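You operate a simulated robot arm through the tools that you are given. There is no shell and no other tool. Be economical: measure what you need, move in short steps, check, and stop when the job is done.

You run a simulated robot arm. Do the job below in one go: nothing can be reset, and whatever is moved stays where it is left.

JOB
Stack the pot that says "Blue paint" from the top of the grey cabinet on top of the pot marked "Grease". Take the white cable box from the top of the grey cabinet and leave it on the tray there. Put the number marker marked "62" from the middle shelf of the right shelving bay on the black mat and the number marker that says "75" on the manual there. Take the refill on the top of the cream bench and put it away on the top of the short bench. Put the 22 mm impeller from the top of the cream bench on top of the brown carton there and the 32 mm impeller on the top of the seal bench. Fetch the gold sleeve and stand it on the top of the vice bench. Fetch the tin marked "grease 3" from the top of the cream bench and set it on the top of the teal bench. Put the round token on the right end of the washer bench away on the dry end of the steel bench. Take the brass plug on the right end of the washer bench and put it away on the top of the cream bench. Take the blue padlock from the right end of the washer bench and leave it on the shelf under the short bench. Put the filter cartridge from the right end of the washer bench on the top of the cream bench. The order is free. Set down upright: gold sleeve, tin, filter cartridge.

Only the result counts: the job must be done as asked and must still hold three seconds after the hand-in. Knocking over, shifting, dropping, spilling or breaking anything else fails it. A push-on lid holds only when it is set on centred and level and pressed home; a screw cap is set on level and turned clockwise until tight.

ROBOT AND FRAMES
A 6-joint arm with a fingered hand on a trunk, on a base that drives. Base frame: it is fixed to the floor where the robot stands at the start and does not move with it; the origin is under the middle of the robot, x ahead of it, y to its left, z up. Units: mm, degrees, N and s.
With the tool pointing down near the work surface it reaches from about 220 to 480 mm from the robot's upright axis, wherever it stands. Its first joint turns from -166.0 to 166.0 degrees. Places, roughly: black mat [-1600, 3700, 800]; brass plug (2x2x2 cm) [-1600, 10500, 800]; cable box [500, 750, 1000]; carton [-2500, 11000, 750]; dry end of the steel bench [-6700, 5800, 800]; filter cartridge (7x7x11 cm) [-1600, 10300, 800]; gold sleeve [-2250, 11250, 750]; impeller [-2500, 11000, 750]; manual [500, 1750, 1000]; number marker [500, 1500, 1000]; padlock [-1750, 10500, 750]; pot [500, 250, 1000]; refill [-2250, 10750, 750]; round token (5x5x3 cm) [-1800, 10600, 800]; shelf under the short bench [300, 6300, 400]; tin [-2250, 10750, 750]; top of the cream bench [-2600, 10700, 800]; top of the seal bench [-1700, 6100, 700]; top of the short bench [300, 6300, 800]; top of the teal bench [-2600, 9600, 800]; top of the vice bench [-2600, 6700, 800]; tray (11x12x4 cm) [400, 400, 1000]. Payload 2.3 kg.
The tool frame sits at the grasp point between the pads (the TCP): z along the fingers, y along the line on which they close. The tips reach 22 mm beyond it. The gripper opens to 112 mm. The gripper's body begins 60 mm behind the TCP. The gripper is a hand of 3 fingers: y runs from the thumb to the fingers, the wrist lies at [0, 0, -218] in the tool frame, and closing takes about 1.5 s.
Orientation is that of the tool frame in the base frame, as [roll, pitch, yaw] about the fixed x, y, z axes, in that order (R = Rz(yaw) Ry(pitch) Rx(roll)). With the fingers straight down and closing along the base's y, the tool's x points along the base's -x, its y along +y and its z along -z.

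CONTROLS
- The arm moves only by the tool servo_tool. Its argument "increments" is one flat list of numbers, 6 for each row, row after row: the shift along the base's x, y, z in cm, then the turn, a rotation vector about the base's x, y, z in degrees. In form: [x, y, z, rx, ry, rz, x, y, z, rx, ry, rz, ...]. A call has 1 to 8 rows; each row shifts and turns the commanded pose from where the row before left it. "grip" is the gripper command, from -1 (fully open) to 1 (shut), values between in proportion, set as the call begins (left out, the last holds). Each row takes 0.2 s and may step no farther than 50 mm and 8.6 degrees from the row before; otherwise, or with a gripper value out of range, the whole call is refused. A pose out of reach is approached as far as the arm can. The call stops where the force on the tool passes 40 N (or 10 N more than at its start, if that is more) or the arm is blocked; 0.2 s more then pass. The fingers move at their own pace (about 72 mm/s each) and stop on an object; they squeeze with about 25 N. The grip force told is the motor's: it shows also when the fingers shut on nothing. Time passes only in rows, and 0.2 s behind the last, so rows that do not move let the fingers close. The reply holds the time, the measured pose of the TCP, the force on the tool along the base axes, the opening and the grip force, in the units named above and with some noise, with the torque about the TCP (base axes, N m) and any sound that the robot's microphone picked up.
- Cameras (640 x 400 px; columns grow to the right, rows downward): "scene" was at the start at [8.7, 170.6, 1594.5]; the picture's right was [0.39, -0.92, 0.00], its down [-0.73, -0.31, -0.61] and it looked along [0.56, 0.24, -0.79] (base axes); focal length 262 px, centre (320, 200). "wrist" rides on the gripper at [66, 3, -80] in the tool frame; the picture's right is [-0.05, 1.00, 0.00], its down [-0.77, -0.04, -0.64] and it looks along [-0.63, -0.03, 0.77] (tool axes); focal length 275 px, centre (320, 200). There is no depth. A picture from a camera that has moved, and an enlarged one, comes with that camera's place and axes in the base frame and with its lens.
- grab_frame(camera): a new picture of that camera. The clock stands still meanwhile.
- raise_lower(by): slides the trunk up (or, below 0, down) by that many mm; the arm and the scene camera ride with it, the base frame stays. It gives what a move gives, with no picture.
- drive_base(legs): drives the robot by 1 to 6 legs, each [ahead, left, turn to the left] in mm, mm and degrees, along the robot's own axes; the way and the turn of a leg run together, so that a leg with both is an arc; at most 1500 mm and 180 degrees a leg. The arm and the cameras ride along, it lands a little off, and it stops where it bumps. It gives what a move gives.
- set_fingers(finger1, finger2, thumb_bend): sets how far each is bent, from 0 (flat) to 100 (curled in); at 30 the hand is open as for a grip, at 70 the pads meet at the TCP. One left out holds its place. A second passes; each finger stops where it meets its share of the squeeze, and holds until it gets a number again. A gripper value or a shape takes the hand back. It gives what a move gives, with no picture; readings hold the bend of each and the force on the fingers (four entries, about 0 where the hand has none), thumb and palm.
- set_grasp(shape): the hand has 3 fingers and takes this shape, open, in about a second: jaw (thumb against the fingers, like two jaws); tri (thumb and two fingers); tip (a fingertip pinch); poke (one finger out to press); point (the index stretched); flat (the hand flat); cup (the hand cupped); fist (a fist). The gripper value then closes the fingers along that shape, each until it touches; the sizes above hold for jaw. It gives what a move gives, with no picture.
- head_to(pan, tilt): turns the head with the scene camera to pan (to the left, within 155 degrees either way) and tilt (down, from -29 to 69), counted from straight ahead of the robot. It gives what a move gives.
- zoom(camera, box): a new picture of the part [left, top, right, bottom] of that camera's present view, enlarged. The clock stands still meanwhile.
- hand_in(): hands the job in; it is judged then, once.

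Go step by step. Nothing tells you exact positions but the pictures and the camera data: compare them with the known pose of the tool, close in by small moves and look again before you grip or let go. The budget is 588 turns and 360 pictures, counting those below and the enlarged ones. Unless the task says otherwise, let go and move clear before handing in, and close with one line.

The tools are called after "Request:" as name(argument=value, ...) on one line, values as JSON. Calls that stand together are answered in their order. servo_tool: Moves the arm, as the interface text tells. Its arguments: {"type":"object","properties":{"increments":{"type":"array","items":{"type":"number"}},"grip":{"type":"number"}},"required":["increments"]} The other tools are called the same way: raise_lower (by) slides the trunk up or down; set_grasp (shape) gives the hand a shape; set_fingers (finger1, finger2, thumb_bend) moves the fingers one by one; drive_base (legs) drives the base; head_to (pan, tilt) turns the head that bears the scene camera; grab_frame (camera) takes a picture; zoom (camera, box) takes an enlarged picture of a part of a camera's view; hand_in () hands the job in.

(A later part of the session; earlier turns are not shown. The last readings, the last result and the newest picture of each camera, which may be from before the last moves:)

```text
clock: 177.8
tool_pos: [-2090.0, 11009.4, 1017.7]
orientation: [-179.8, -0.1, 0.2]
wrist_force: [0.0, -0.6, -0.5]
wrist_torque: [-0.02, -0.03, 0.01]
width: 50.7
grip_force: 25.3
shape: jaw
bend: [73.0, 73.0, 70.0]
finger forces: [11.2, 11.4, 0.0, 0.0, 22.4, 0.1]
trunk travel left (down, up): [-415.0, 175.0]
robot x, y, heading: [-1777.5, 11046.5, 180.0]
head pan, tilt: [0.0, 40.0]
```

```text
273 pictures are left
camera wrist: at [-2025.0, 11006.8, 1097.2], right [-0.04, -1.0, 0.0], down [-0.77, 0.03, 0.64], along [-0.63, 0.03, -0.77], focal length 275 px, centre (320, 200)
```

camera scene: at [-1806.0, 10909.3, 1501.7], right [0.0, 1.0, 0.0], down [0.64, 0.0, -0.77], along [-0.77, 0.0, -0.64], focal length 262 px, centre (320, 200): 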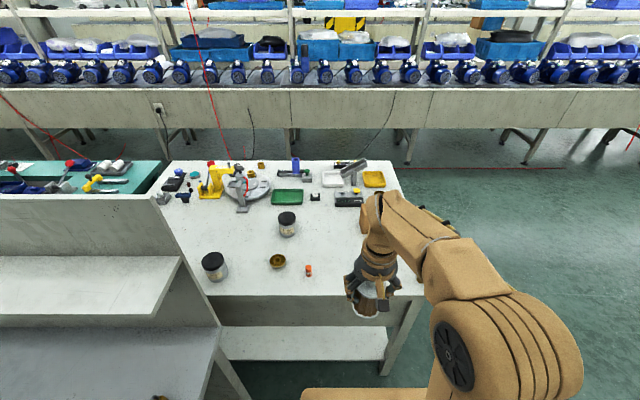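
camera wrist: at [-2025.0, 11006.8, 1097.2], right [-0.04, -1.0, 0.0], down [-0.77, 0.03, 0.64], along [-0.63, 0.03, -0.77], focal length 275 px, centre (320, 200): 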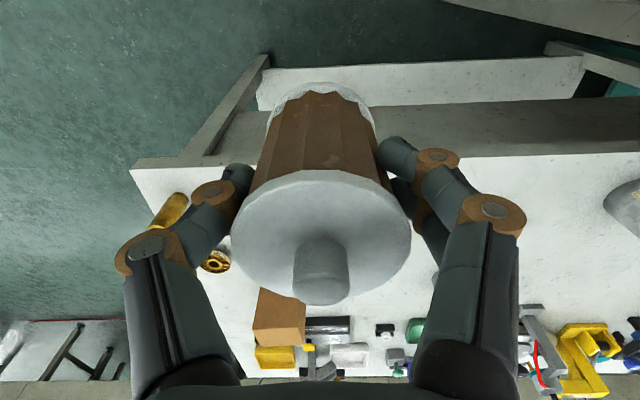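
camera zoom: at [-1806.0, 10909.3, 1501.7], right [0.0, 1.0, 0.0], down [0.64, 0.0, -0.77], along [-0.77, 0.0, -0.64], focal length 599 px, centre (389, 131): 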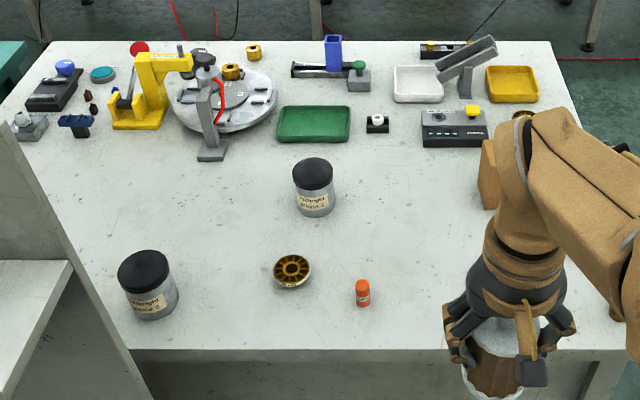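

The cream bench has two tins, a bronze impeller near (-2331, 10774), an orange refill (-2281, 10876), another impeller, the sleeve and the carton. A free place for the cartridge is about (-2330, 11020); I'll drive 150 mm closer.

Request:
drive_base(legs=[[150, 0, 0]])

Request:
servo_tool(increments=[-3, 0.3, 0, 0, 0, 0, -3, 0.3, 0, 0, 0, 0, -3, 0.3, 0, 0, 0, 0, 0, 0, -3, 0, 0, 0, 0, 0, -3, 0, 0, 0])

Request:
grab_frame(camera="wrist")

Request:
grab_frame(camera="scene")

```text
clock: 179.2
tool_pos: [-2241.3, 11011.3, 1017.1]
orientation: [-179.8, -0.1, 0.1]
wrist_force: [0.7, -0.1, -1.2]
wrist_torque: [0.03, -0.05, -0.01]
width: 50.8
grip_force: 25.2
shape: jaw
bend: [73.0, 73.0, 70.0]
finger forces: [11.3, 11.5, 0.0, 0.1, 22.5, 0.0]
trunk travel left (down, up): [-415.0, 175.0]
robot x, y, heading: [-1928.6, 11051.5, 179.9]
head pan, tilt: [0.0, 40.0]
```

```text
clock: 180.4
tool_pos: [-2329.7, 11019.0, 957.9]
orientation: [-179.8, -0.1, 0.0]
wrist_force: [-0.1, 0.8, 0.0]
wrist_torque: [-0.01, 0.01, 0.01]
width: 50.4
grip_force: 25.0
shape: jaw
bend: [73.0, 73.0, 70.0]
finger forces: [11.3, 11.5, 0.0, 0.0, 22.5, 0.0]
trunk travel left (down, up): [-415.0, 175.0]
robot x, y, heading: [-1932.1, 11050.6, 179.8]
head pan, tilt: [0.0, 40.0]
```

```text
272 pictures are left
camera wrist: at [-2264.2, 11016.2, 1037.7], right [-0.05, -1.0, 0.0], down [-0.77, 0.03, 0.64], along [-0.63, 0.03, -0.77], focal length 275 px, centre (320, 200)
```

wrist: 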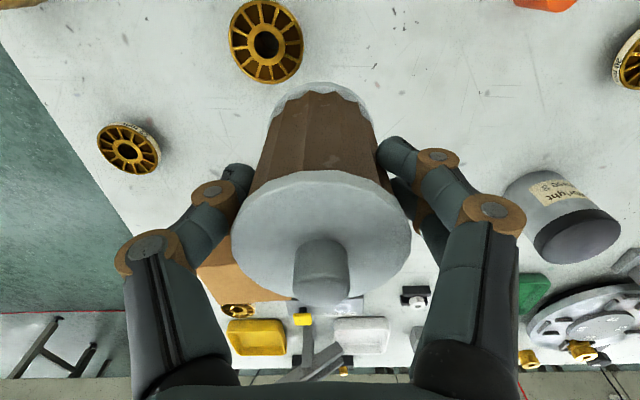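

```text
271 pictures are left
camera scene: at [-1956.3, 10909.6, 1501.8], right [0.0, 1.0, 0.0], down [0.64, 0.0, -0.77], along [-0.77, 0.0, -0.64], focal length 262 px, centre (320, 200)
```

scene: 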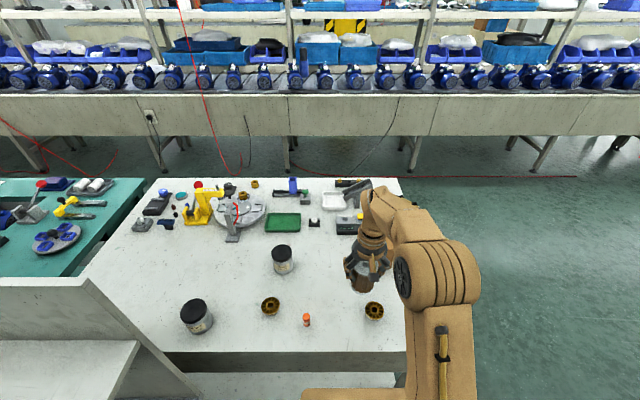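

A second impeller lies close to that spot, so I'll use a freer one at about (-2410, 10950).

Request:
drive_base(legs=[[35, 0, 0]])

Request:
servo_tool(increments=[-1.5, -2.3, 0, 0, 0, 0, -1.5, -2.3, 0, 0, 0, 0, -1.5, -2.3, 0, 0, 0, 0, 0, 0, -3, 0, 0, 0, 0, 0, -2, 0, 0, 0])

Request:
grab_frame(camera="wrist")

Request:
zoom(camera="scene", box=[180, 200, 480, 360])

```text
clock: 181.2
tool_pos: [-2365.8, 11019.1, 957.6]
orientation: [-179.8, 0.0, 0.1]
wrist_force: [-0.5, 0.1, -1.3]
wrist_torque: [0.03, -0.02, -0.01]
width: 50.4
grip_force: 25.0
shape: jaw
bend: [73.0, 73.0, 70.0]
finger forces: [11.4, 11.5, 0.0, 0.1, 22.5, 0.0]
trunk travel left (down, up): [-415.0, 175.0]
robot x, y, heading: [-1964.2, 11049.2, 179.9]
head pan, tilt: [0.0, 40.0]
```

```text
clock: 182.4
tool_pos: [-2410.3, 10950.6, 907.9]
orientation: [-179.8, -0.1, 0.1]
wrist_force: [0.3, -0.6, -0.4]
wrist_torque: [-0.01, 0.0, 0.01]
width: 50.6
grip_force: 25.0
shape: jaw
bend: [73.0, 73.0, 70.0]
finger forces: [11.3, 11.7, 0.1, 0.0, 22.4, 0.1]
trunk travel left (down, up): [-415.0, 175.0]
robot x, y, heading: [-1963.7, 11049.3, 180.0]
head pan, tilt: [0.0, 40.0]
```

```text
270 pictures are left
camera wrist: at [-2343.3, 10947.3, 988.0], right [-0.05, -1.0, 0.0], down [-0.77, 0.03, 0.64], along [-0.63, 0.03, -0.77], focal length 275 px, centre (320, 200)
```

wrist: 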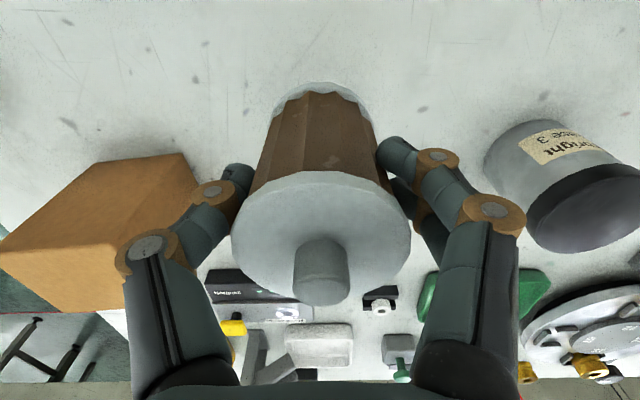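

```text
2.13 times, centred on (330, 280) of scene
camera zoom: at [-1990.8, 10909.6, 1501.8], right [0.0, 1.0, 0.0], down [0.64, 0.0, -0.77], along [-0.77, 0.0, -0.64], focal length 559 px, centre (299, 29)
```

zoom: 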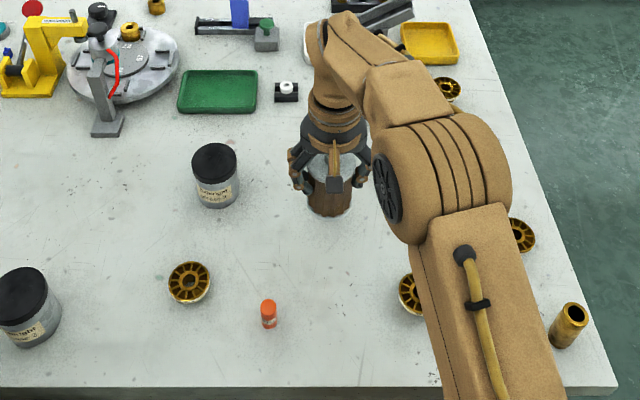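

Clear below. Lowering the cartridge until it touches.

Request:
servo_tool(increments=[0, 0, -2, 0, 0, 0, 0, 0, -0.8, 0, 0, 0, 0, 0, 0, 0, 0, 0])

Request:
servo_tool(increments=[0, 0, -0.4, 0, 0, 0, 0, 0, 0, 0, 0, 0])

Request:
servo_tool(increments=[0, 0, -0.3, 0, 0, 0, 0, 0, 0, 0, 0, 0])

Request:
servo_tool(increments=[0, 0, -0.3, 0, 0, 0, 0, 0, 0, 0, 0, 0])

```text
clock: 183.2
tool_pos: [-2410.0, 10949.6, 879.8]
orientation: [-179.7, -0.1, 0.1]
wrist_force: [0.1, -0.2, -1.9]
wrist_torque: [-0.02, 0.0, -0.05]
width: 50.4
grip_force: 25.3
shape: jaw
bend: [73.0, 73.0, 70.0]
finger forces: [11.2, 11.6, 0.1, 0.0, 22.4, 0.0]
trunk travel left (down, up): [-415.0, 175.0]
robot x, y, heading: [-1964.7, 11049.3, 179.7]
head pan, tilt: [0.0, 40.0]
```

```text
clock: 183.8
tool_pos: [-2409.6, 10950.1, 876.4]
orientation: [-179.8, -0.1, 0.1]
wrist_force: [0.4, 0.4, -1.3]
wrist_torque: [0.03, -0.05, -0.01]
width: 50.7
grip_force: 25.3
shape: jaw
bend: [73.0, 73.0, 70.0]
finger forces: [11.2, 11.6, 0.0, 0.0, 22.5, 0.1]
trunk travel left (down, up): [-415.0, 175.0]
robot x, y, heading: [-1966.1, 11051.1, 179.9]
head pan, tilt: [0.0, 40.0]
```

```text
clock: 184.4
tool_pos: [-2407.3, 10949.2, 873.0]
orientation: [-179.8, -0.2, 0.1]
wrist_force: [0.8, 0.8, -1.1]
wrist_torque: [-0.01, -0.01, -0.01]
width: 50.5
grip_force: 24.6
shape: jaw
bend: [73.0, 73.0, 70.0]
finger forces: [11.2, 11.7, 0.0, 0.0, 22.5, 0.0]
trunk travel left (down, up): [-415.0, 175.0]
robot x, y, heading: [-1965.8, 11048.6, 179.9]
head pan, tilt: [0.0, 40.0]
```

```text
clock: 185.0
tool_pos: [-2408.7, 10950.6, 870.7]
orientation: [-179.8, -0.1, 0.1]
wrist_force: [0.5, 0.1, 0.4]
wrist_torque: [0.01, 0.01, 0.0]
width: 50.3
grip_force: 25.3
shape: jaw
bend: [73.0, 73.0, 70.0]
finger forces: [11.2, 11.6, 0.0, 0.0, 22.4, 0.0]
trunk travel left (down, up): [-415.0, 175.0]
robot x, y, heading: [-1963.2, 11049.6, 180.0]
head pan, tilt: [0.0, 40.0]
```

Request:
servo_tool(increments=[0, 0, -0.3, 0, 0, 0, 0, 0, 0, 0, 0, 0])

Request:
servo_tool(increments=[0, 0, -0.2, 0, 0, 0, 0, 0, 0, 0, 0, 0])

```text
clock: 185.6
tool_pos: [-2409.4, 10950.3, 867.3]
orientation: [-179.9, -0.1, 0.1]
wrist_force: [0.3, 0.9, -0.5]
wrist_torque: [-0.04, 0.02, 0.01]
width: 50.7
grip_force: 24.9
shape: jaw
bend: [73.0, 73.0, 70.0]
finger forces: [11.3, 11.7, 0.1, 0.1, 22.6, 0.0]
trunk travel left (down, up): [-415.0, 175.0]
robot x, y, heading: [-1964.8, 11047.7, 179.9]
head pan, tilt: [0.0, 40.0]
```

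```text
clock: 186.2
tool_pos: [-2409.0, 10952.0, 866.8]
orientation: [-179.7, 0.1, 0.1]
wrist_force: [-1.1, -0.3, 11.7]
wrist_torque: [-0.06, 0.03, 0.0]
width: 50.7
grip_force: 25.0
shape: jaw
bend: [74.0, 73.0, 70.0]
finger forces: [12.3, 13.0, 0.0, 0.0, 24.5, 0.0]
trunk travel left (down, up): [-415.0, 175.0]
robot x, y, heading: [-1966.7, 11047.2, 180.2]
head pan, tilt: [0.0, 40.0]
```

Contact. Releasing and rising straight up.

Request:
servo_tool(increments=[0, 0, 0.1, 0, 0, 0, 0, 0, 0, 0, 0, 0, 0, 0, 0, 0, 0, 0, 0, 0, 0, 0, 0, 0, 0, 0, 0, 0, 0, 0], grip=-0.7)

Request:
servo_tool(increments=[0, 0, 3, 0, 0, 0, 0, 0, 4, 0, 0, 0, 0, 0, 4, 0, 0, 0, 3, 0, 3, 0, 0, 0, 4, 0, 0, 0, 0, 0])

Request:
grab_frame(camera="wrist")

```text
clock: 187.4
tool_pos: [-2409.2, 10951.4, 866.9]
orientation: [-179.7, -0.1, 0.2]
wrist_force: [0.2, -0.6, -0.4]
wrist_torque: [-0.01, 0.02, -0.01]
width: 94.9
grip_force: 0.0
shape: jaw
bend: [54.0, 54.0, 50.0]
finger forces: [0.0, 0.0, 0.0, 0.0, 0.1, 0.0]
trunk travel left (down, up): [-415.0, 175.0]
robot x, y, heading: [-1967.0, 11045.4, 180.0]
head pan, tilt: [0.0, 40.0]
```

```text
clock: 188.6
tool_pos: [-2339.5, 10952.0, 1007.8]
orientation: [-179.8, 0.0, 0.1]
wrist_force: [-0.2, 0.0, -0.6]
wrist_torque: [0.01, 0.03, 0.01]
width: 94.8
grip_force: 0.1
shape: jaw
bend: [54.0, 54.0, 50.0]
finger forces: [0.1, 0.0, 0.0, 0.0, 0.0, 0.0]
trunk travel left (down, up): [-415.0, 175.0]
robot x, y, heading: [-1964.2, 11048.8, 179.8]
head pan, tilt: [0.0, 40.0]
```

```text
268 pictures are left
camera wrist: at [-2273.0, 10948.0, 1086.8], right [-0.05, -1.0, 0.0], down [-0.77, 0.03, 0.64], along [-0.63, 0.03, -0.77], focal length 275 px, centre (320, 200)
```

wrist: 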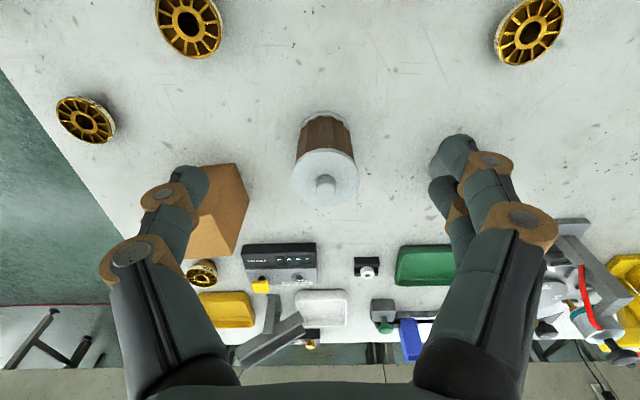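

The cartridge stands. Now I'll read the impeller markings.

Request:
zoom(camera="wrist", box=[40, 0, 240, 150])

Request:
zoom(camera="wrist", box=[470, 0, 600, 80])

Request:
zoom(camera="scene", box=[230, 260, 330, 340])

```text
2.67 times, centred on (140, 75) of wrist
camera zoom: at [-2273.0, 10948.0, 1086.8], right [-0.05, -1.0, 0.0], down [-0.77, 0.03, 0.64], along [-0.63, 0.03, -0.77], focal length 734 px, centre (800, 533)
```

zoom: 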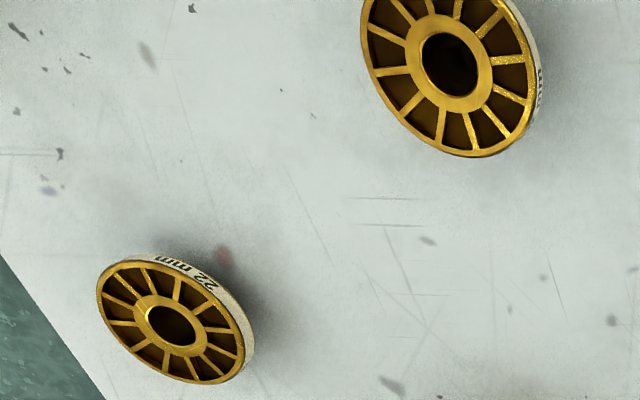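

```text
4.92 times, centred on (535, 40) of wrist
camera zoom: at [-2273.0, 10948.0, 1086.8], right [-0.05, -1.0, 0.0], down [-0.77, 0.03, 0.64], along [-0.63, 0.03, -0.77], focal length 1355 px, centre (-738, 988)
```

zoom: 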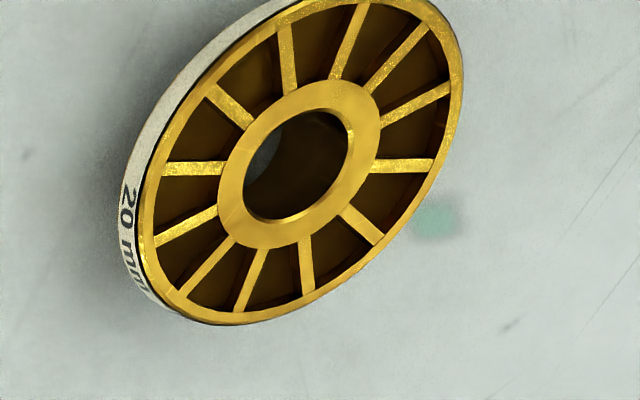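

```text
5.00 times, centred on (280, 300) of scene
camera zoom: at [-1989.5, 10909.8, 1501.8], right [0.0, 1.0, 0.0], down [0.64, 0.0, -0.77], along [-0.77, 0.0, -0.64], focal length 1310 px, centre (520, -300)
```

zoom: 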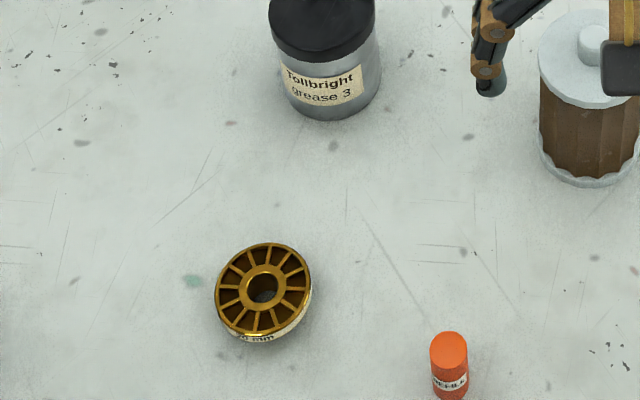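

The 22 mm impeller is the one near the bench end, and the one near the tin is 20 mm. I'll move the arm aside to read the other two.

Request:
servo_tool(increments=[3, -4, 3, 0, 0, 0, 3, -4, 0, 0, 0, 0, 2, -4, 0, 0, 0, 0, 0, -4, 0, 0, 0, 0, 0, -4, 0, 0, 0, 0], grip=-1)

Request:
grab_frame(camera="scene")

```text
refused: row 1 steps farther than a row can; nothing moved
```

```text
264 pictures are left
camera scene: at [-1989.5, 10909.8, 1501.8], right [0.0, 1.0, 0.0], down [0.64, 0.0, -0.77], along [-0.77, 0.0, -0.64], focal length 262 px, centre (320, 200)
```

scene: 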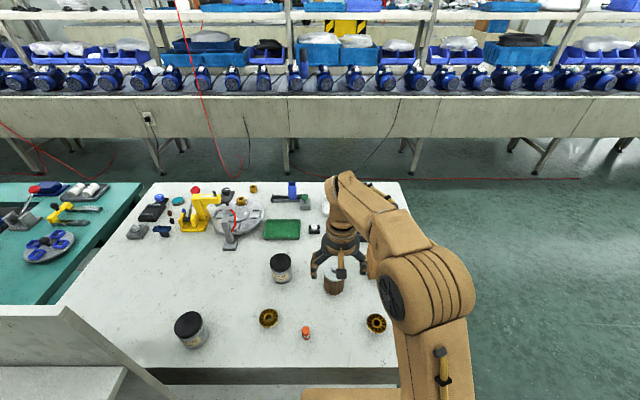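

Request:
zoom(camera="scene", box=[340, 290, 420, 350])

Request:
servo_tool(increments=[3, -3, 2, 0, 0, 0, 3, -3, 1, 0, 0, 0, 3, -3, 0, 0, 0, 0, 0, -4, 0, 0, 0, 0, 0, -4, 0, 0, 0, 0], grip=-1)

Request:
grab_frame(camera="scene")

```text
6.67 times, centred on (380, 320) of scene
camera zoom: at [-1989.5, 10909.8, 1501.8], right [0.0, 1.0, 0.0], down [0.64, 0.0, -0.77], along [-0.77, 0.0, -0.64], focal length 1747 px, centre (-80, -600)
```

zoom: 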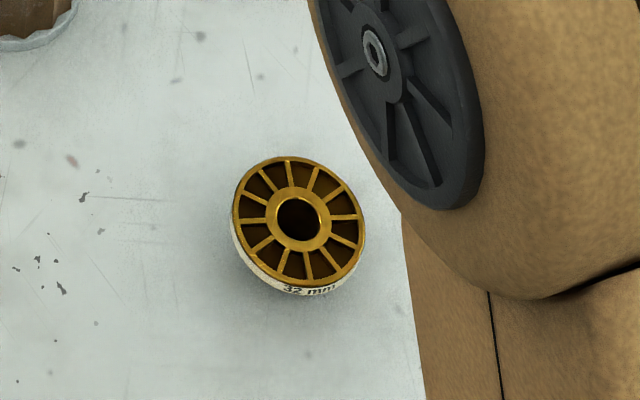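

```text
clock: 189.8
tool_pos: [-2248.5, 10779.8, 1036.8]
orientation: [-179.8, -0.1, 0.0]
wrist_force: [-0.5, 0.3, 0.5]
wrist_torque: [0.01, 0.01, -0.01]
width: 111.9
grip_force: 0.1
shape: jaw
bend: [30.0, 30.0, 30.0]
finger forces: [0.1, 0.0, 0.0, 0.0, 0.0, 0.0]
trunk travel left (down, up): [-415.0, 175.0]
robot x, y, heading: [-1960.8, 11050.4, 179.9]
head pan, tilt: [0.0, 40.0]
```

```text
262 pictures are left
camera scene: at [-1990.4, 10908.7, 1501.7], right [0.0, 1.0, 0.0], down [0.64, 0.0, -0.77], along [-0.77, 0.0, -0.64], focal length 262 px, centre (320, 200)
```

scene: 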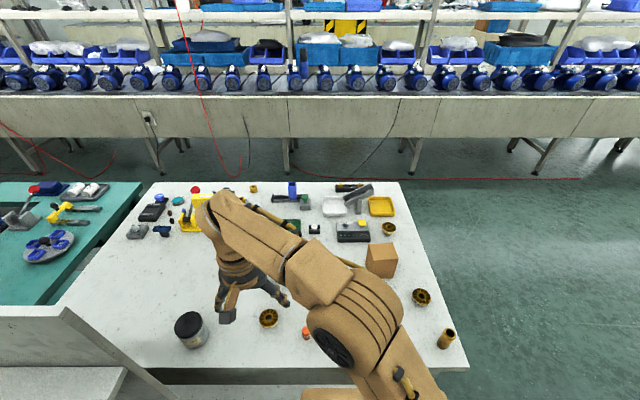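

The 32 mm impeller is at about (-2300, 11058) and the 22 mm one at (-2378, 11197). I'll move over the 22 mm one.

Request:
servo_tool(increments=[0, 4.5, 0, 0, 0, 0, 0, 4.5, 0, 0, 0, 0, 0, 4.5, 0, 0, 0, 0, 0, 4.5, 0, 0, 0, 0, 0, 4.5, 0, 0, 0, 0, -2, 4.5, 0, 0, 0, 0, -2, 4.5, 0, 0, 0, 0, -2, 4.5, 0, 0, 0, 0])

Request:
servo_tool(increments=[-2, 2.7, -2, 0, 0, 0, -2, 2, -3, 0, 0, 0, -1, 0.5, -3, 0, 0, 0])

Request:
grab_frame(camera="wrist")

```text
clock: 191.6
tool_pos: [-2309.1, 11142.6, 1035.3]
orientation: [-179.9, -0.1, 0.1]
wrist_force: [-1.3, 0.2, 0.9]
wrist_torque: [-0.06, -0.01, -0.01]
width: 112.0
grip_force: 0.0
shape: jaw
bend: [30.0, 30.0, 30.0]
finger forces: [0.1, 0.0, 0.0, 0.0, 0.0, 0.0]
trunk travel left (down, up): [-415.0, 175.0]
robot x, y, heading: [-1968.6, 11045.1, 179.7]
head pan, tilt: [0.0, 40.0]
```

```text
clock: 192.4
tool_pos: [-2359.5, 11192.4, 956.0]
orientation: [-179.7, 0.0, 0.0]
wrist_force: [-0.5, -0.8, 0.0]
wrist_torque: [-0.03, -0.02, 0.0]
width: 112.0
grip_force: 0.1
shape: jaw
bend: [30.0, 30.0, 30.0]
finger forces: [0.0, 0.0, 0.0, 0.1, 0.0, 0.0]
trunk travel left (down, up): [-415.0, 175.0]
robot x, y, heading: [-1963.8, 11048.8, 179.9]
head pan, tilt: [0.0, 40.0]
```

```text
261 pictures are left
camera wrist: at [-2293.6, 11189.3, 1035.1], right [-0.04, -1.0, 0.0], down [-0.77, 0.03, 0.64], along [-0.63, 0.03, -0.77], focal length 275 px, centre (320, 200)
```

wrist: 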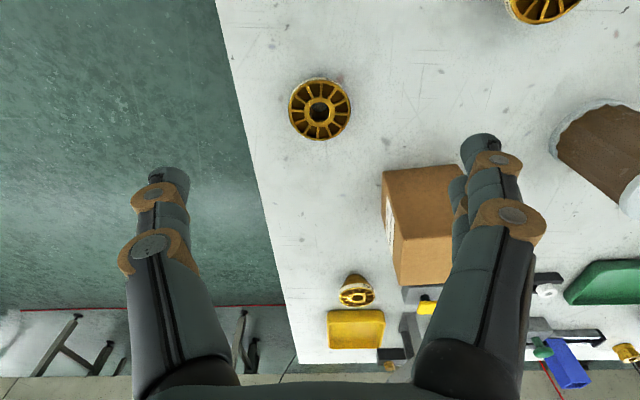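

The 22 mm impeller is at (-2378, 11195). I'll go down over it and grip across its rim.

Request:
servo_tool(increments=[-1.9, 0.3, -3, 0, 0, 0, 0, 0, -4, 0, 0, 0, 0, 0, -3, 0, 0, 0, 0, 0, -2, 0, 0, 0])

Request:
grab_frame(camera="wrist")

```text
clock: 193.4
tool_pos: [-2378.8, 11194.8, 836.4]
orientation: [-179.7, 0.0, 0.0]
wrist_force: [0.5, 0.2, 0.2]
wrist_torque: [-0.02, 0.01, 0.02]
width: 111.9
grip_force: 0.0
shape: jaw
bend: [30.0, 30.0, 30.0]
finger forces: [0.1, 0.0, 0.0, 0.0, 0.0, 0.0]
trunk travel left (down, up): [-415.0, 175.0]
robot x, y, heading: [-1962.3, 11048.0, 179.7]
head pan, tilt: [0.0, 40.0]
```

```text
260 pictures are left
camera wrist: at [-2313.3, 11192.0, 915.9], right [-0.05, -1.0, 0.0], down [-0.77, 0.03, 0.64], along [-0.63, 0.03, -0.77], focal length 275 px, centre (320, 200)
```

wrist: 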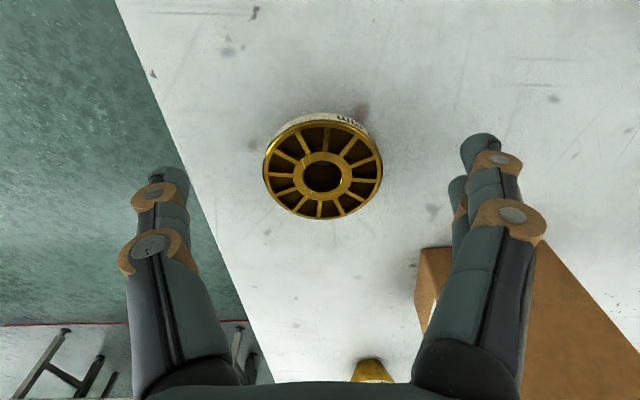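

Request:
servo_tool(increments=[0, 0, -1.1, 0, 0, 0, 0, 0, 0, 0, 0, 0])

Request:
servo_tool(increments=[0, 0, 0, 0, 0, 0, 0, 0, 0, 0, 0, 0, 0, 0, 0, 0, 0, 0, 0, 0, 0, 0, 0, 0, 0, 0, 0, 0, 0, 0, 0, 0, 0, 0, 0, 0], grip=1)

Request:
servo_tool(increments=[0, 0, 1, 0, 0, 0, 0, 0, 4, 0, 0, 0, 0, 0, 5, 0, 0, 0, 0, 0, 4, 0, 0, 0])

Request:
grab_frame(camera="wrist")

```text
clock: 194.0
tool_pos: [-2377.7, 11195.4, 825.2]
orientation: [-179.8, -0.1, 0.1]
wrist_force: [-0.8, 0.7, 0.4]
wrist_torque: [-0.02, 0.0, 0.0]
width: 111.6
grip_force: 0.0
shape: jaw
bend: [30.0, 30.0, 30.0]
finger forces: [0.0, 0.0, 0.1, 0.0, 0.0, 0.0]
trunk travel left (down, up): [-415.0, 175.0]
robot x, y, heading: [-1964.8, 11048.3, 179.7]
head pan, tilt: [0.0, 40.0]
```

```text
clock: 195.4
tool_pos: [-2378.4, 11196.1, 824.8]
orientation: [-179.8, -0.1, 0.0]
wrist_force: [0.1, 0.5, -2.0]
wrist_torque: [0.02, 0.02, 0.01]
width: 34.3
grip_force: 24.7
shape: jaw
bend: [74.0, 74.0, 72.0]
finger forces: [10.2, 11.1, 0.0, 0.1, 21.3, 0.0]
trunk travel left (down, up): [-415.0, 175.0]
robot x, y, heading: [-1966.9, 11051.3, 179.9]
head pan, tilt: [0.0, 40.0]
```

```text
clock: 196.4
tool_pos: [-2378.2, 11196.6, 964.3]
orientation: [-179.9, -0.1, 0.1]
wrist_force: [0.1, -0.4, -2.3]
wrist_torque: [-0.01, 0.02, 0.01]
width: 34.2
grip_force: 25.0
shape: jaw
bend: [74.0, 74.0, 72.0]
finger forces: [10.3, 11.1, 0.1, 0.1, 21.1, 0.1]
trunk travel left (down, up): [-415.0, 175.0]
robot x, y, heading: [-1966.7, 11050.3, 180.0]
head pan, tilt: [0.0, 40.0]
```

```text
259 pictures are left
camera wrist: at [-2311.9, 11192.3, 1045.3], right [-0.05, -1.0, 0.0], down [-0.77, 0.03, 0.63], along [-0.63, 0.03, -0.77], focal length 275 px, centre (320, 200)
```

wrist: 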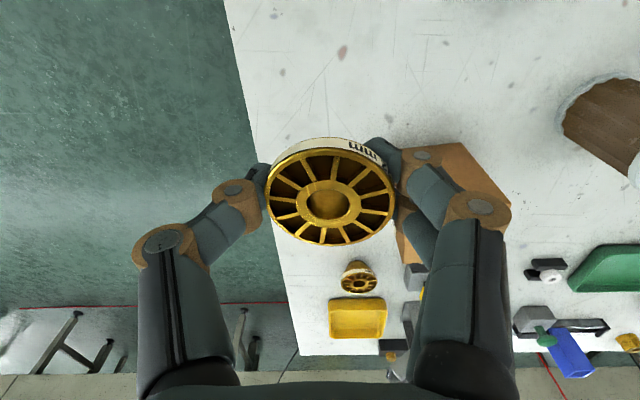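

The impeller is held level. The carton (top about z 893, centre (-2483, 11093)) is too far from here, so I'll go round to the bench's north end.

Request:
servo_tool(increments=[3, -3.5, 1, 0, 0, 0, 3, -3.5, 1, 0, 0, 0, 3, -3.5, 1, 0, 0, 0, 0, -3, 0, 0, 0, 0])

Request:
drive_base(legs=[[-150, 0, 0], [0, -450, 0], [0, 0, 90], [0, -660, 0]])

Request:
grab_frame(camera="scene")

Request:
grab_frame(camera="wrist")

```text
clock: 197.4
tool_pos: [-2286.4, 11060.1, 996.0]
orientation: [-179.8, -0.1, 0.1]
wrist_force: [0.1, 0.2, -2.1]
wrist_torque: [-0.02, 0.0, -0.01]
width: 33.9
grip_force: 24.4
shape: jaw
bend: [74.0, 74.0, 73.0]
finger forces: [10.1, 11.4, 0.0, 0.0, 20.8, 0.0]
trunk travel left (down, up): [-415.0, 175.0]
robot x, y, heading: [-1961.3, 11047.7, 179.9]
head pan, tilt: [0.0, 40.0]
```

```text
clock: 208.2
tool_pos: [-2486.7, 11181.2, 995.1]
orientation: [-179.8, -0.1, 89.5]
wrist_force: [-0.2, 0.8, -2.3]
wrist_torque: [0.04, -0.02, -0.01]
width: 24.4
grip_force: 25.2
shape: jaw
bend: [77.0, 76.0, 75.0]
finger forces: [6.2, 9.0, 0.1, 0.0, 14.3, 0.0]
trunk travel left (down, up): [-415.0, 175.0]
robot x, y, heading: [-2467.7, 11503.0, -90.9]
head pan, tilt: [0.0, 40.0]
```

```text
258 pictures are left
camera scene: at [-2331.8, 11478.9, 1501.8], right [-1.0, 0.01, 0.0], down [0.01, 0.64, -0.77], along [-0.01, -0.77, -0.64], focal length 262 px, centre (320, 200)
```

scene: 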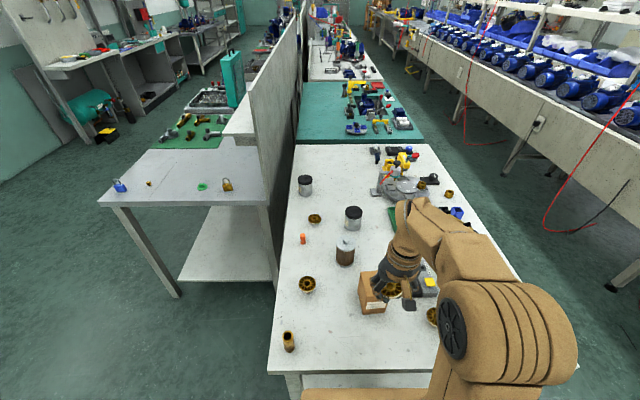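

```text
257 pictures are left
camera wrist: at [-2482.1, 11248.4, 1074.9], right [1.0, -0.05, 0.0], down [-0.04, -0.77, 0.63], along [-0.04, -0.63, -0.77], focal length 275 px, centre (320, 200)
```

wrist: 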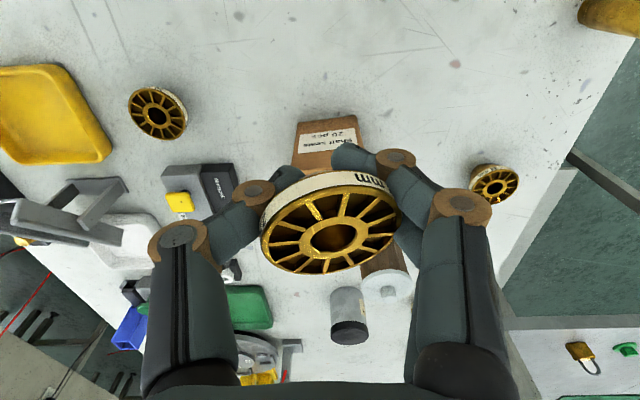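

The impeller is creeping in the grip, so I'll place it on the carton right away: move over its centre (-2483, 11092) and come down.

Request:
servo_tool(increments=[0.1, -4.4, 0, 0, 0, 0, 0.2, -4.5, -1, 0, 0, 0, 0, 0, -4, 0, 0, 0])

Request:
grab_frame(camera="wrist")

Request:
zoom(camera="scene", box=[330, 230, 470, 330])

```text
clock: 209.0
tool_pos: [-2481.9, 11094.6, 945.2]
orientation: [-179.8, -0.1, 89.6]
wrist_force: [-0.7, 0.8, -2.1]
wrist_torque: [-0.03, -0.02, 0.01]
width: 24.6
grip_force: 24.5
shape: jaw
bend: [77.0, 76.0, 75.0]
finger forces: [6.0, 8.9, 0.1, 0.0, 14.0, 0.1]
trunk travel left (down, up): [-415.0, 175.0]
robot x, y, heading: [-2473.4, 11503.8, -91.1]
head pan, tilt: [0.0, 40.0]
```

```text
256 pictures are left
camera wrist: at [-2478.9, 11159.6, 1024.8], right [1.0, -0.05, 0.0], down [-0.04, -0.77, 0.64], along [-0.04, -0.63, -0.77], focal length 275 px, centre (320, 200)
```

wrist: 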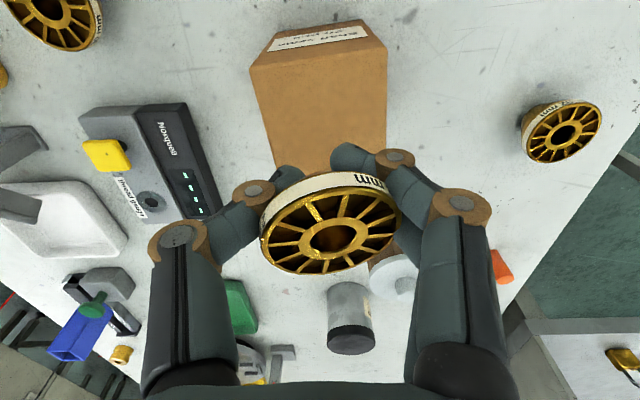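

```text
4.00 times, centred on (400, 280) of scene
camera zoom: at [-2331.4, 11478.7, 1501.8], right [-1.0, 0.01, 0.0], down [0.01, 0.64, -0.77], along [-0.01, -0.77, -0.64], focal length 1048 px, centre (0, -120)
```

zoom: 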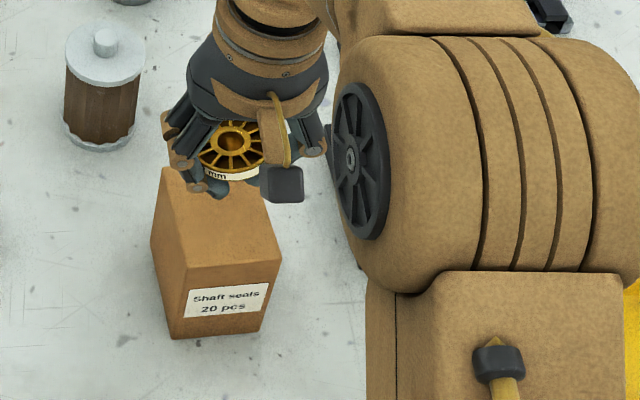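

The carton's top is centred under the hand. Lowering in small steps to contact.

Request:
servo_tool(increments=[0, -0.1, -0.8, 0, 0, 0, 0, 0, -0.4, 0, 0, 0, 0, 0, 0, 0, 0, 0])

Request:
servo_tool(increments=[0, 0, -0.3, 0, 0, 0, 0, 0, 0, 0, 0, 0])

Request:
servo_tool(increments=[0, 0, -0.3, 0, 0, 0, 0, 0, 0, 0, 0, 0])

```text
clock: 209.8
tool_pos: [-2482.9, 11092.2, 932.7]
orientation: [-179.7, 0.0, 89.6]
wrist_force: [0.1, 0.8, -2.7]
wrist_torque: [0.04, 0.03, 0.02]
width: 24.8
grip_force: 24.7
shape: jaw
bend: [77.0, 76.0, 75.0]
finger forces: [5.9, 8.9, 0.1, 0.0, 14.0, 0.1]
trunk travel left (down, up): [-415.0, 175.0]
robot x, y, heading: [-2471.6, 11502.5, -90.4]
head pan, tilt: [0.0, 40.0]
```

```text
clock: 210.4
tool_pos: [-2483.1, 11092.6, 929.8]
orientation: [-179.8, -0.1, 89.6]
wrist_force: [-0.7, 1.0, -2.6]
wrist_torque: [0.02, -0.02, -0.01]
width: 24.4
grip_force: 25.0
shape: jaw
bend: [77.0, 76.0, 75.0]
finger forces: [5.9, 8.8, 0.1, 0.0, 14.0, 0.0]
trunk travel left (down, up): [-415.0, 175.0]
robot x, y, heading: [-2475.0, 11505.4, -90.6]
head pan, tilt: [0.0, 40.0]
```

```text
clock: 211.0
tool_pos: [-2483.2, 11091.8, 927.7]
orientation: [-179.8, -0.1, 89.5]
wrist_force: [0.2, -0.3, -2.0]
wrist_torque: [0.0, 0.02, 0.03]
width: 24.5
grip_force: 24.7
shape: jaw
bend: [77.0, 76.0, 75.0]
finger forces: [5.9, 8.9, 0.1, 0.1, 14.0, 0.0]
trunk travel left (down, up): [-415.0, 175.0]
robot x, y, heading: [-2473.9, 11504.4, -91.1]
head pan, tilt: [0.0, 40.0]
```

Request:
servo_tool(increments=[0, 0, -0.3, 0, 0, 0, 0, 0, 0, 0, 0, 0])

Request:
servo_tool(increments=[0, 0, -0.3, 0, 0, 0, 0, 0, 0, 0, 0, 0])

Request:
servo_tool(increments=[0, 0, -0.3, 0, 0, 0, 0, 0, 0, 0, 0, 0])

Request:
zoom(camera="scene", box=[330, 230, 470, 330])

```text
clock: 211.6
tool_pos: [-2482.4, 11092.3, 925.3]
orientation: [-179.8, -0.1, 89.5]
wrist_force: [0.1, -0.6, -1.8]
wrist_torque: [0.0, 0.02, 0.0]
width: 24.2
grip_force: 24.8
shape: jaw
bend: [77.0, 76.0, 75.0]
finger forces: [5.9, 8.9, 0.0, 0.0, 14.0, 0.1]
trunk travel left (down, up): [-415.0, 175.0]
robot x, y, heading: [-2471.7, 11503.7, -90.5]
head pan, tilt: [0.0, 40.0]
```

```text
clock: 212.2
tool_pos: [-2481.9, 11091.8, 921.1]
orientation: [-179.8, -0.1, 89.6]
wrist_force: [-0.2, -0.5, -2.1]
wrist_torque: [0.04, 0.03, -0.02]
width: 24.3
grip_force: 25.3
shape: jaw
bend: [77.0, 76.0, 75.0]
finger forces: [5.9, 8.9, 0.0, 0.1, 13.9, 0.0]
trunk travel left (down, up): [-415.0, 175.0]
robot x, y, heading: [-2472.7, 11502.0, -90.8]
head pan, tilt: [0.0, 40.0]
```

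```text
clock: 212.8
tool_pos: [-2482.6, 11091.6, 918.5]
orientation: [-179.8, -0.1, 89.5]
wrist_force: [0.1, 0.3, -1.7]
wrist_torque: [0.0, 0.02, -0.02]
width: 24.5
grip_force: 25.3
shape: jaw
bend: [77.0, 76.0, 75.0]
finger forces: [5.8, 8.9, 0.0, 0.1, 13.9, 0.0]
trunk travel left (down, up): [-415.0, 175.0]
robot x, y, heading: [-2472.9, 11502.7, -90.5]
head pan, tilt: [0.0, 40.0]
```

```text
4.00 times, centred on (400, 280) of scene
camera zoom: at [-2331.3, 11478.8, 1501.8], right [-1.0, 0.01, 0.0], down [0.01, 0.64, -0.77], along [-0.01, -0.77, -0.64], focal length 1048 px, centre (0, -120)
```

zoom: 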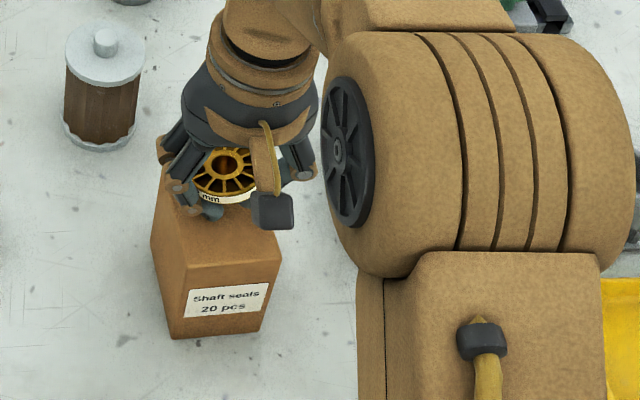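

Request:
servo_tool(increments=[0, 0, -0.2, 0, 0, 0, 0, 0, 0, 0, 0, 0])

Request:
servo_tool(increments=[0, 0, -0.2, 0, 0, 0, 0, 0, 0, 0, 0, 0])

Request:
servo_tool(increments=[0, 0, -0.2, 0, 0, 0, 0, 0, 0, 0, 0, 0])

```text
clock: 213.4
tool_pos: [-2481.9, 11092.4, 915.9]
orientation: [-179.7, -0.2, 89.6]
wrist_force: [-0.5, 0.3, -2.3]
wrist_torque: [0.0, 0.0, 0.02]
width: 24.6
grip_force: 25.4
shape: jaw
bend: [77.0, 76.0, 75.0]
finger forces: [5.9, 8.9, 0.1, 0.0, 13.9, 0.0]
trunk travel left (down, up): [-415.0, 175.0]
robot x, y, heading: [-2471.0, 11504.8, -90.8]
head pan, tilt: [0.0, 40.0]
```

```text
clock: 214.0
tool_pos: [-2483.2, 11092.4, 914.2]
orientation: [-179.8, 0.0, 89.7]
wrist_force: [1.6, -1.7, 3.3]
wrist_torque: [-0.04, -0.1, -0.01]
width: 24.6
grip_force: 25.0
shape: jaw
bend: [77.0, 77.0, 75.0]
finger forces: [5.8, 15.2, 0.0, 0.1, 13.9, 0.0]
trunk travel left (down, up): [-415.0, 175.0]
robot x, y, heading: [-2471.3, 11507.4, -90.7]
head pan, tilt: [0.0, 40.0]
```

```text
clock: 214.6
tool_pos: [-2481.4, 11092.2, 913.8]
orientation: [-179.8, 0.2, 89.5]
wrist_force: [0.7, -3.4, 18.3]
wrist_torque: [-0.19, -0.05, 0.04]
width: 25.1
grip_force: 25.5
shape: jaw
bend: [77.0, 78.0, 76.0]
finger forces: [6.2, 21.5, 0.1, 0.0, 21.8, 0.1]
trunk travel left (down, up): [-415.0, 175.0]
robot x, y, heading: [-2475.5, 11503.9, -90.8]
head pan, tilt: [0.0, 40.0]
```

Fingertips touch the carton's top. I'll ease up 1 mm and open.

Request:
servo_tool(increments=[0, 0, 0.15, 0, 0, 0, 0, 0, 0, 0, 0, 0])

Request:
servo_tool(increments=[0, 0, 0, 0, 0, 0, 0, 0, 0, 0, 0, 0, 0, 0, 0, 0, 0, 0, 0, 0, 0, 0, 0, 0], grip=-0.6)

Request:
servo_tool(increments=[0, 0, 2, 0, 0, 0, 0, 0, 4, 0, 0, 0, 0, 0, 4, 0, 0, 0])

Request:
grab_frame(camera="wrist")

Request:
zoom(camera="scene", box=[330, 230, 470, 330])

```text
clock: 215.2
tool_pos: [-2482.3, 11092.0, 913.2]
orientation: [-179.7, -0.2, 89.5]
wrist_force: [1.3, -0.9, 5.5]
wrist_torque: [-0.07, -0.06, 0.01]
width: 25.0
grip_force: 24.6
shape: jaw
bend: [77.0, 78.0, 76.0]
finger forces: [5.7, 16.5, 0.0, 0.0, 15.0, 0.1]
trunk travel left (down, up): [-415.0, 175.0]
robot x, y, heading: [-2472.7, 11502.3, -90.7]
head pan, tilt: [0.0, 40.0]
```

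```text
clock: 216.2
tool_pos: [-2483.8, 11093.7, 914.7]
orientation: [-179.8, -0.1, 89.7]
wrist_force: [0.0, 1.2, 3.9]
wrist_torque: [0.04, -0.19, 0.09]
width: 89.4
grip_force: 0.1
shape: jaw
bend: [59.0, 59.0, 55.0]
finger forces: [1.5, 2.4, 0.0, 0.0, 0.0, 0.1]
trunk travel left (down, up): [-415.0, 175.0]
robot x, y, heading: [-2472.1, 11503.7, -90.4]
head pan, tilt: [0.0, 40.0]
```

```text
clock: 217.0
tool_pos: [-2482.1, 11092.5, 1013.5]
orientation: [-179.8, -0.1, 89.7]
wrist_force: [0.4, 0.2, 0.1]
wrist_torque: [0.03, 0.0, 0.04]
width: 89.9
grip_force: 0.2
shape: jaw
bend: [59.0, 59.0, 55.0]
finger forces: [0.0, 0.0, 0.0, 0.0, 0.0, 0.1]
trunk travel left (down, up): [-415.0, 175.0]
robot x, y, heading: [-2472.9, 11503.7, -90.6]
head pan, tilt: [0.0, 40.0]
```

```text
253 pictures are left
camera wrist: at [-2478.5, 11158.7, 1093.4], right [1.0, -0.05, 0.0], down [-0.04, -0.77, 0.63], along [-0.04, -0.63, -0.77], focal length 275 px, centre (320, 200)
```

wrist: 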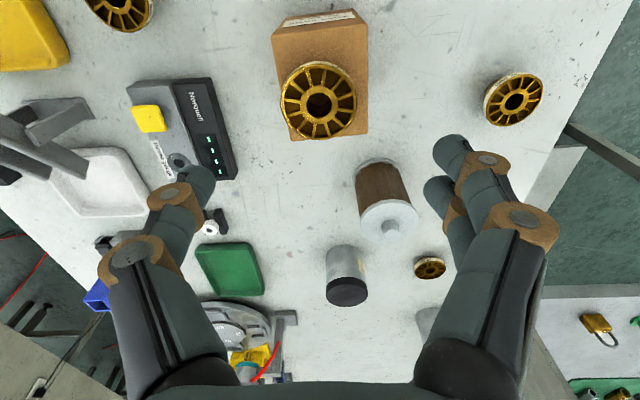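

```text
4.00 times, centred on (400, 280) of scene
camera zoom: at [-2331.3, 11479.3, 1501.8], right [-1.0, 0.01, 0.0], down [0.01, 0.64, -0.77], along [-0.01, -0.77, -0.64], focal length 1048 px, centre (0, -120)
```

zoom: 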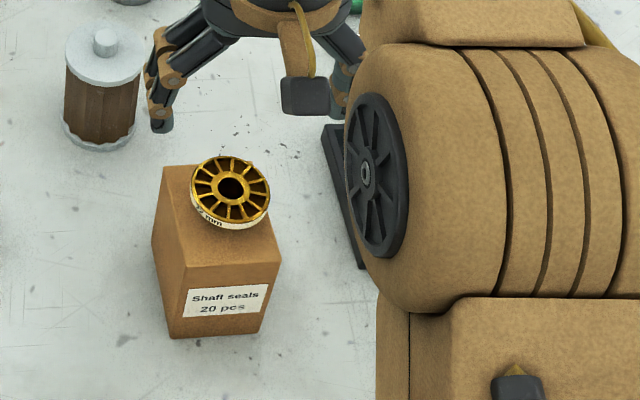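

Request:
zoom(camera="wrist", box=[250, 0, 400, 150])

Request:
zoom(camera="scene", box=[360, 260, 410, 300])

```text
2.67 times, centred on (325, 75) of wrist
camera zoom: at [-2478.5, 11158.7, 1093.4], right [1.0, -0.05, 0.0], down [-0.04, -0.77, 0.63], along [-0.04, -0.63, -0.77], focal length 734 px, centre (307, 533)
```

zoom: 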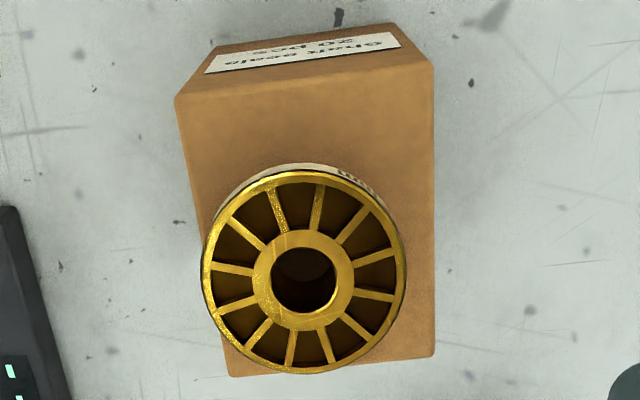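

```text
10.00 times, centred on (385, 280) of scene
camera zoom: at [-2331.3, 11479.3, 1501.8], right [-1.0, 0.01, 0.0], down [0.01, 0.64, -0.77], along [-0.01, -0.77, -0.64], focal length 2621 px, centre (-330, -600)
```

zoom: 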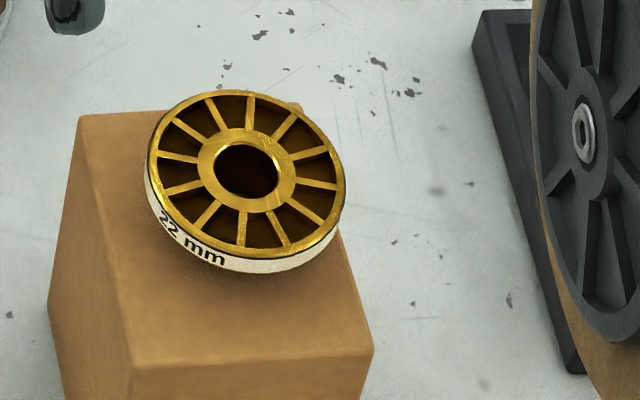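

The 22 mm impeller sits centred and flat on the carton. Next is the "grease 3" tin; I'll go back to the east side of the bench.

Request:
servo_tool(increments=[0, 5, 1, 0, 0, 0, 0, 5, 0, 0, 0, 0], grip=-1)

Request:
drive_base(legs=[[0, 680, 0], [0, 0, -89.5], [0, 620, 0], [120, 0, 0]])

Request:
grab_frame(camera="wrist")

Request:
grab_frame(camera="scene")

```text
refused: row 1 steps farther than a row can; nothing moved
```

```text
clock: 228.5
tool_pos: [-2320.3, 10877.3, 1012.9]
orientation: [-179.8, -0.2, 0.3]
wrist_force: [-0.2, -0.1, -0.6]
wrist_torque: [0.01, -0.02, 0.01]
width: 89.6
grip_force: 0.1
shape: jaw
bend: [59.0, 59.0, 55.0]
finger forces: [0.0, 0.1, 0.1, 0.0, 0.1, 0.1]
trunk travel left (down, up): [-415.0, 175.0]
robot x, y, heading: [-1908.2, 10870.0, -180.1]
head pan, tilt: [0.0, 40.0]
```

```text
249 pictures are left
camera wrist: at [-2255.2, 10874.6, 1092.6], right [-0.04, -1.0, 0.0], down [-0.77, 0.03, 0.63], along [-0.63, 0.03, -0.77], focal length 275 px, centre (320, 200)
```

wrist: 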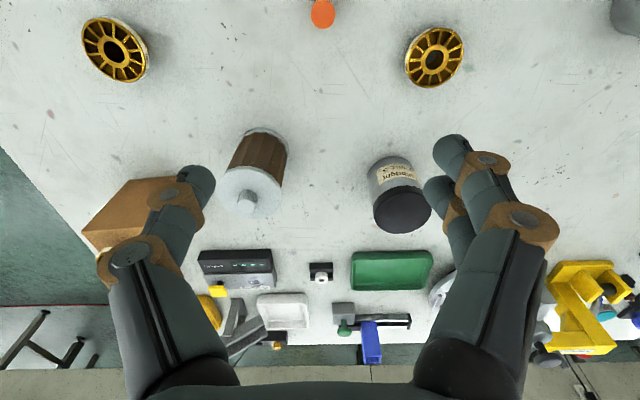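

```text
248 pictures are left
camera scene: at [-1934.1, 10732.0, 1501.8], right [0.0, 1.0, 0.0], down [0.64, 0.0, -0.77], along [-0.77, 0.0, -0.64], focal length 262 px, centre (320, 200)
```

scene: 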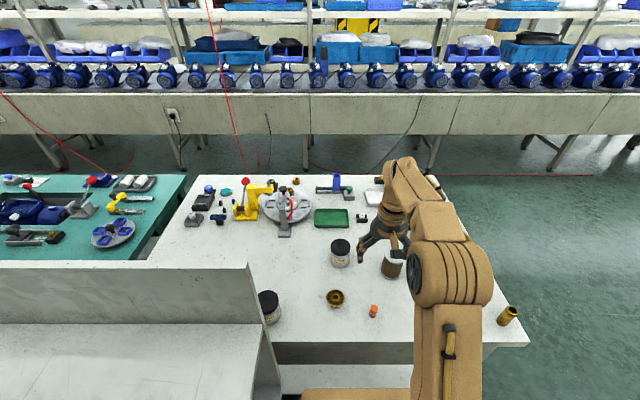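

The tin "grease 3" is at about (-2455, 10797), lid top near z 877. I'll drive a little closer and reach for it.

Request:
drive_base(legs=[[60, 30, 0]])

Request:
servo_tool(increments=[-1.5, -2, 0, 0, 0, 0, -1.5, -2, -2, 0, 0, 0, -1.5, -1.2, -3, 0, 0, 0, 0, 0, -1, 0, 0, 0], grip=-1)

Request:
grab_frame(camera="wrist")

```text
clock: 229.5
tool_pos: [-2381.6, 10847.7, 1012.0]
orientation: [-179.8, -0.1, 0.3]
wrist_force: [0.0, 0.3, -0.7]
wrist_torque: [0.03, -0.03, 0.0]
width: 89.4
grip_force: 0.0
shape: jaw
bend: [59.0, 59.0, 55.0]
finger forces: [0.0, 0.0, 0.0, 0.0, 0.1, 0.1]
trunk travel left (down, up): [-415.0, 175.0]
robot x, y, heading: [-1970.4, 10843.8, 180.1]
head pan, tilt: [0.0, 40.0]
```

```text
clock: 230.5
tool_pos: [-2426.3, 10796.3, 953.4]
orientation: [-179.8, -0.1, 0.2]
wrist_force: [0.1, 0.0, -0.6]
wrist_torque: [0.01, -0.02, 0.01]
width: 111.8
grip_force: 0.1
shape: jaw
bend: [30.0, 30.0, 30.0]
finger forces: [0.1, 0.0, 0.0, 0.1, 0.1, 0.0]
trunk travel left (down, up): [-415.0, 175.0]
robot x, y, heading: [-1966.9, 10844.4, 180.1]
head pan, tilt: [0.0, 40.0]
```

```text
247 pictures are left
camera wrist: at [-2359.0, 10793.4, 1032.6], right [-0.04, -1.0, 0.0], down [-0.77, 0.03, 0.63], along [-0.63, 0.03, -0.77], focal length 275 px, centre (320, 200)
```

wrist: 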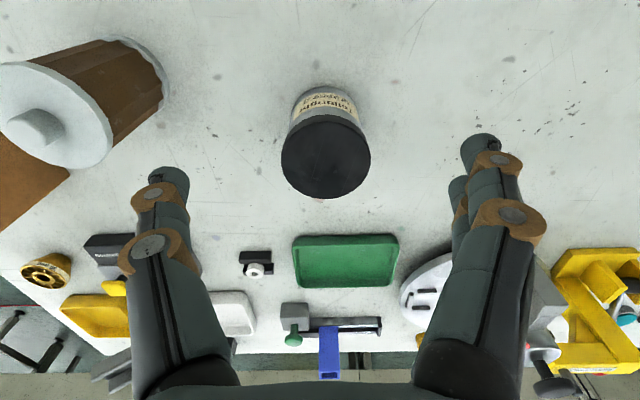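

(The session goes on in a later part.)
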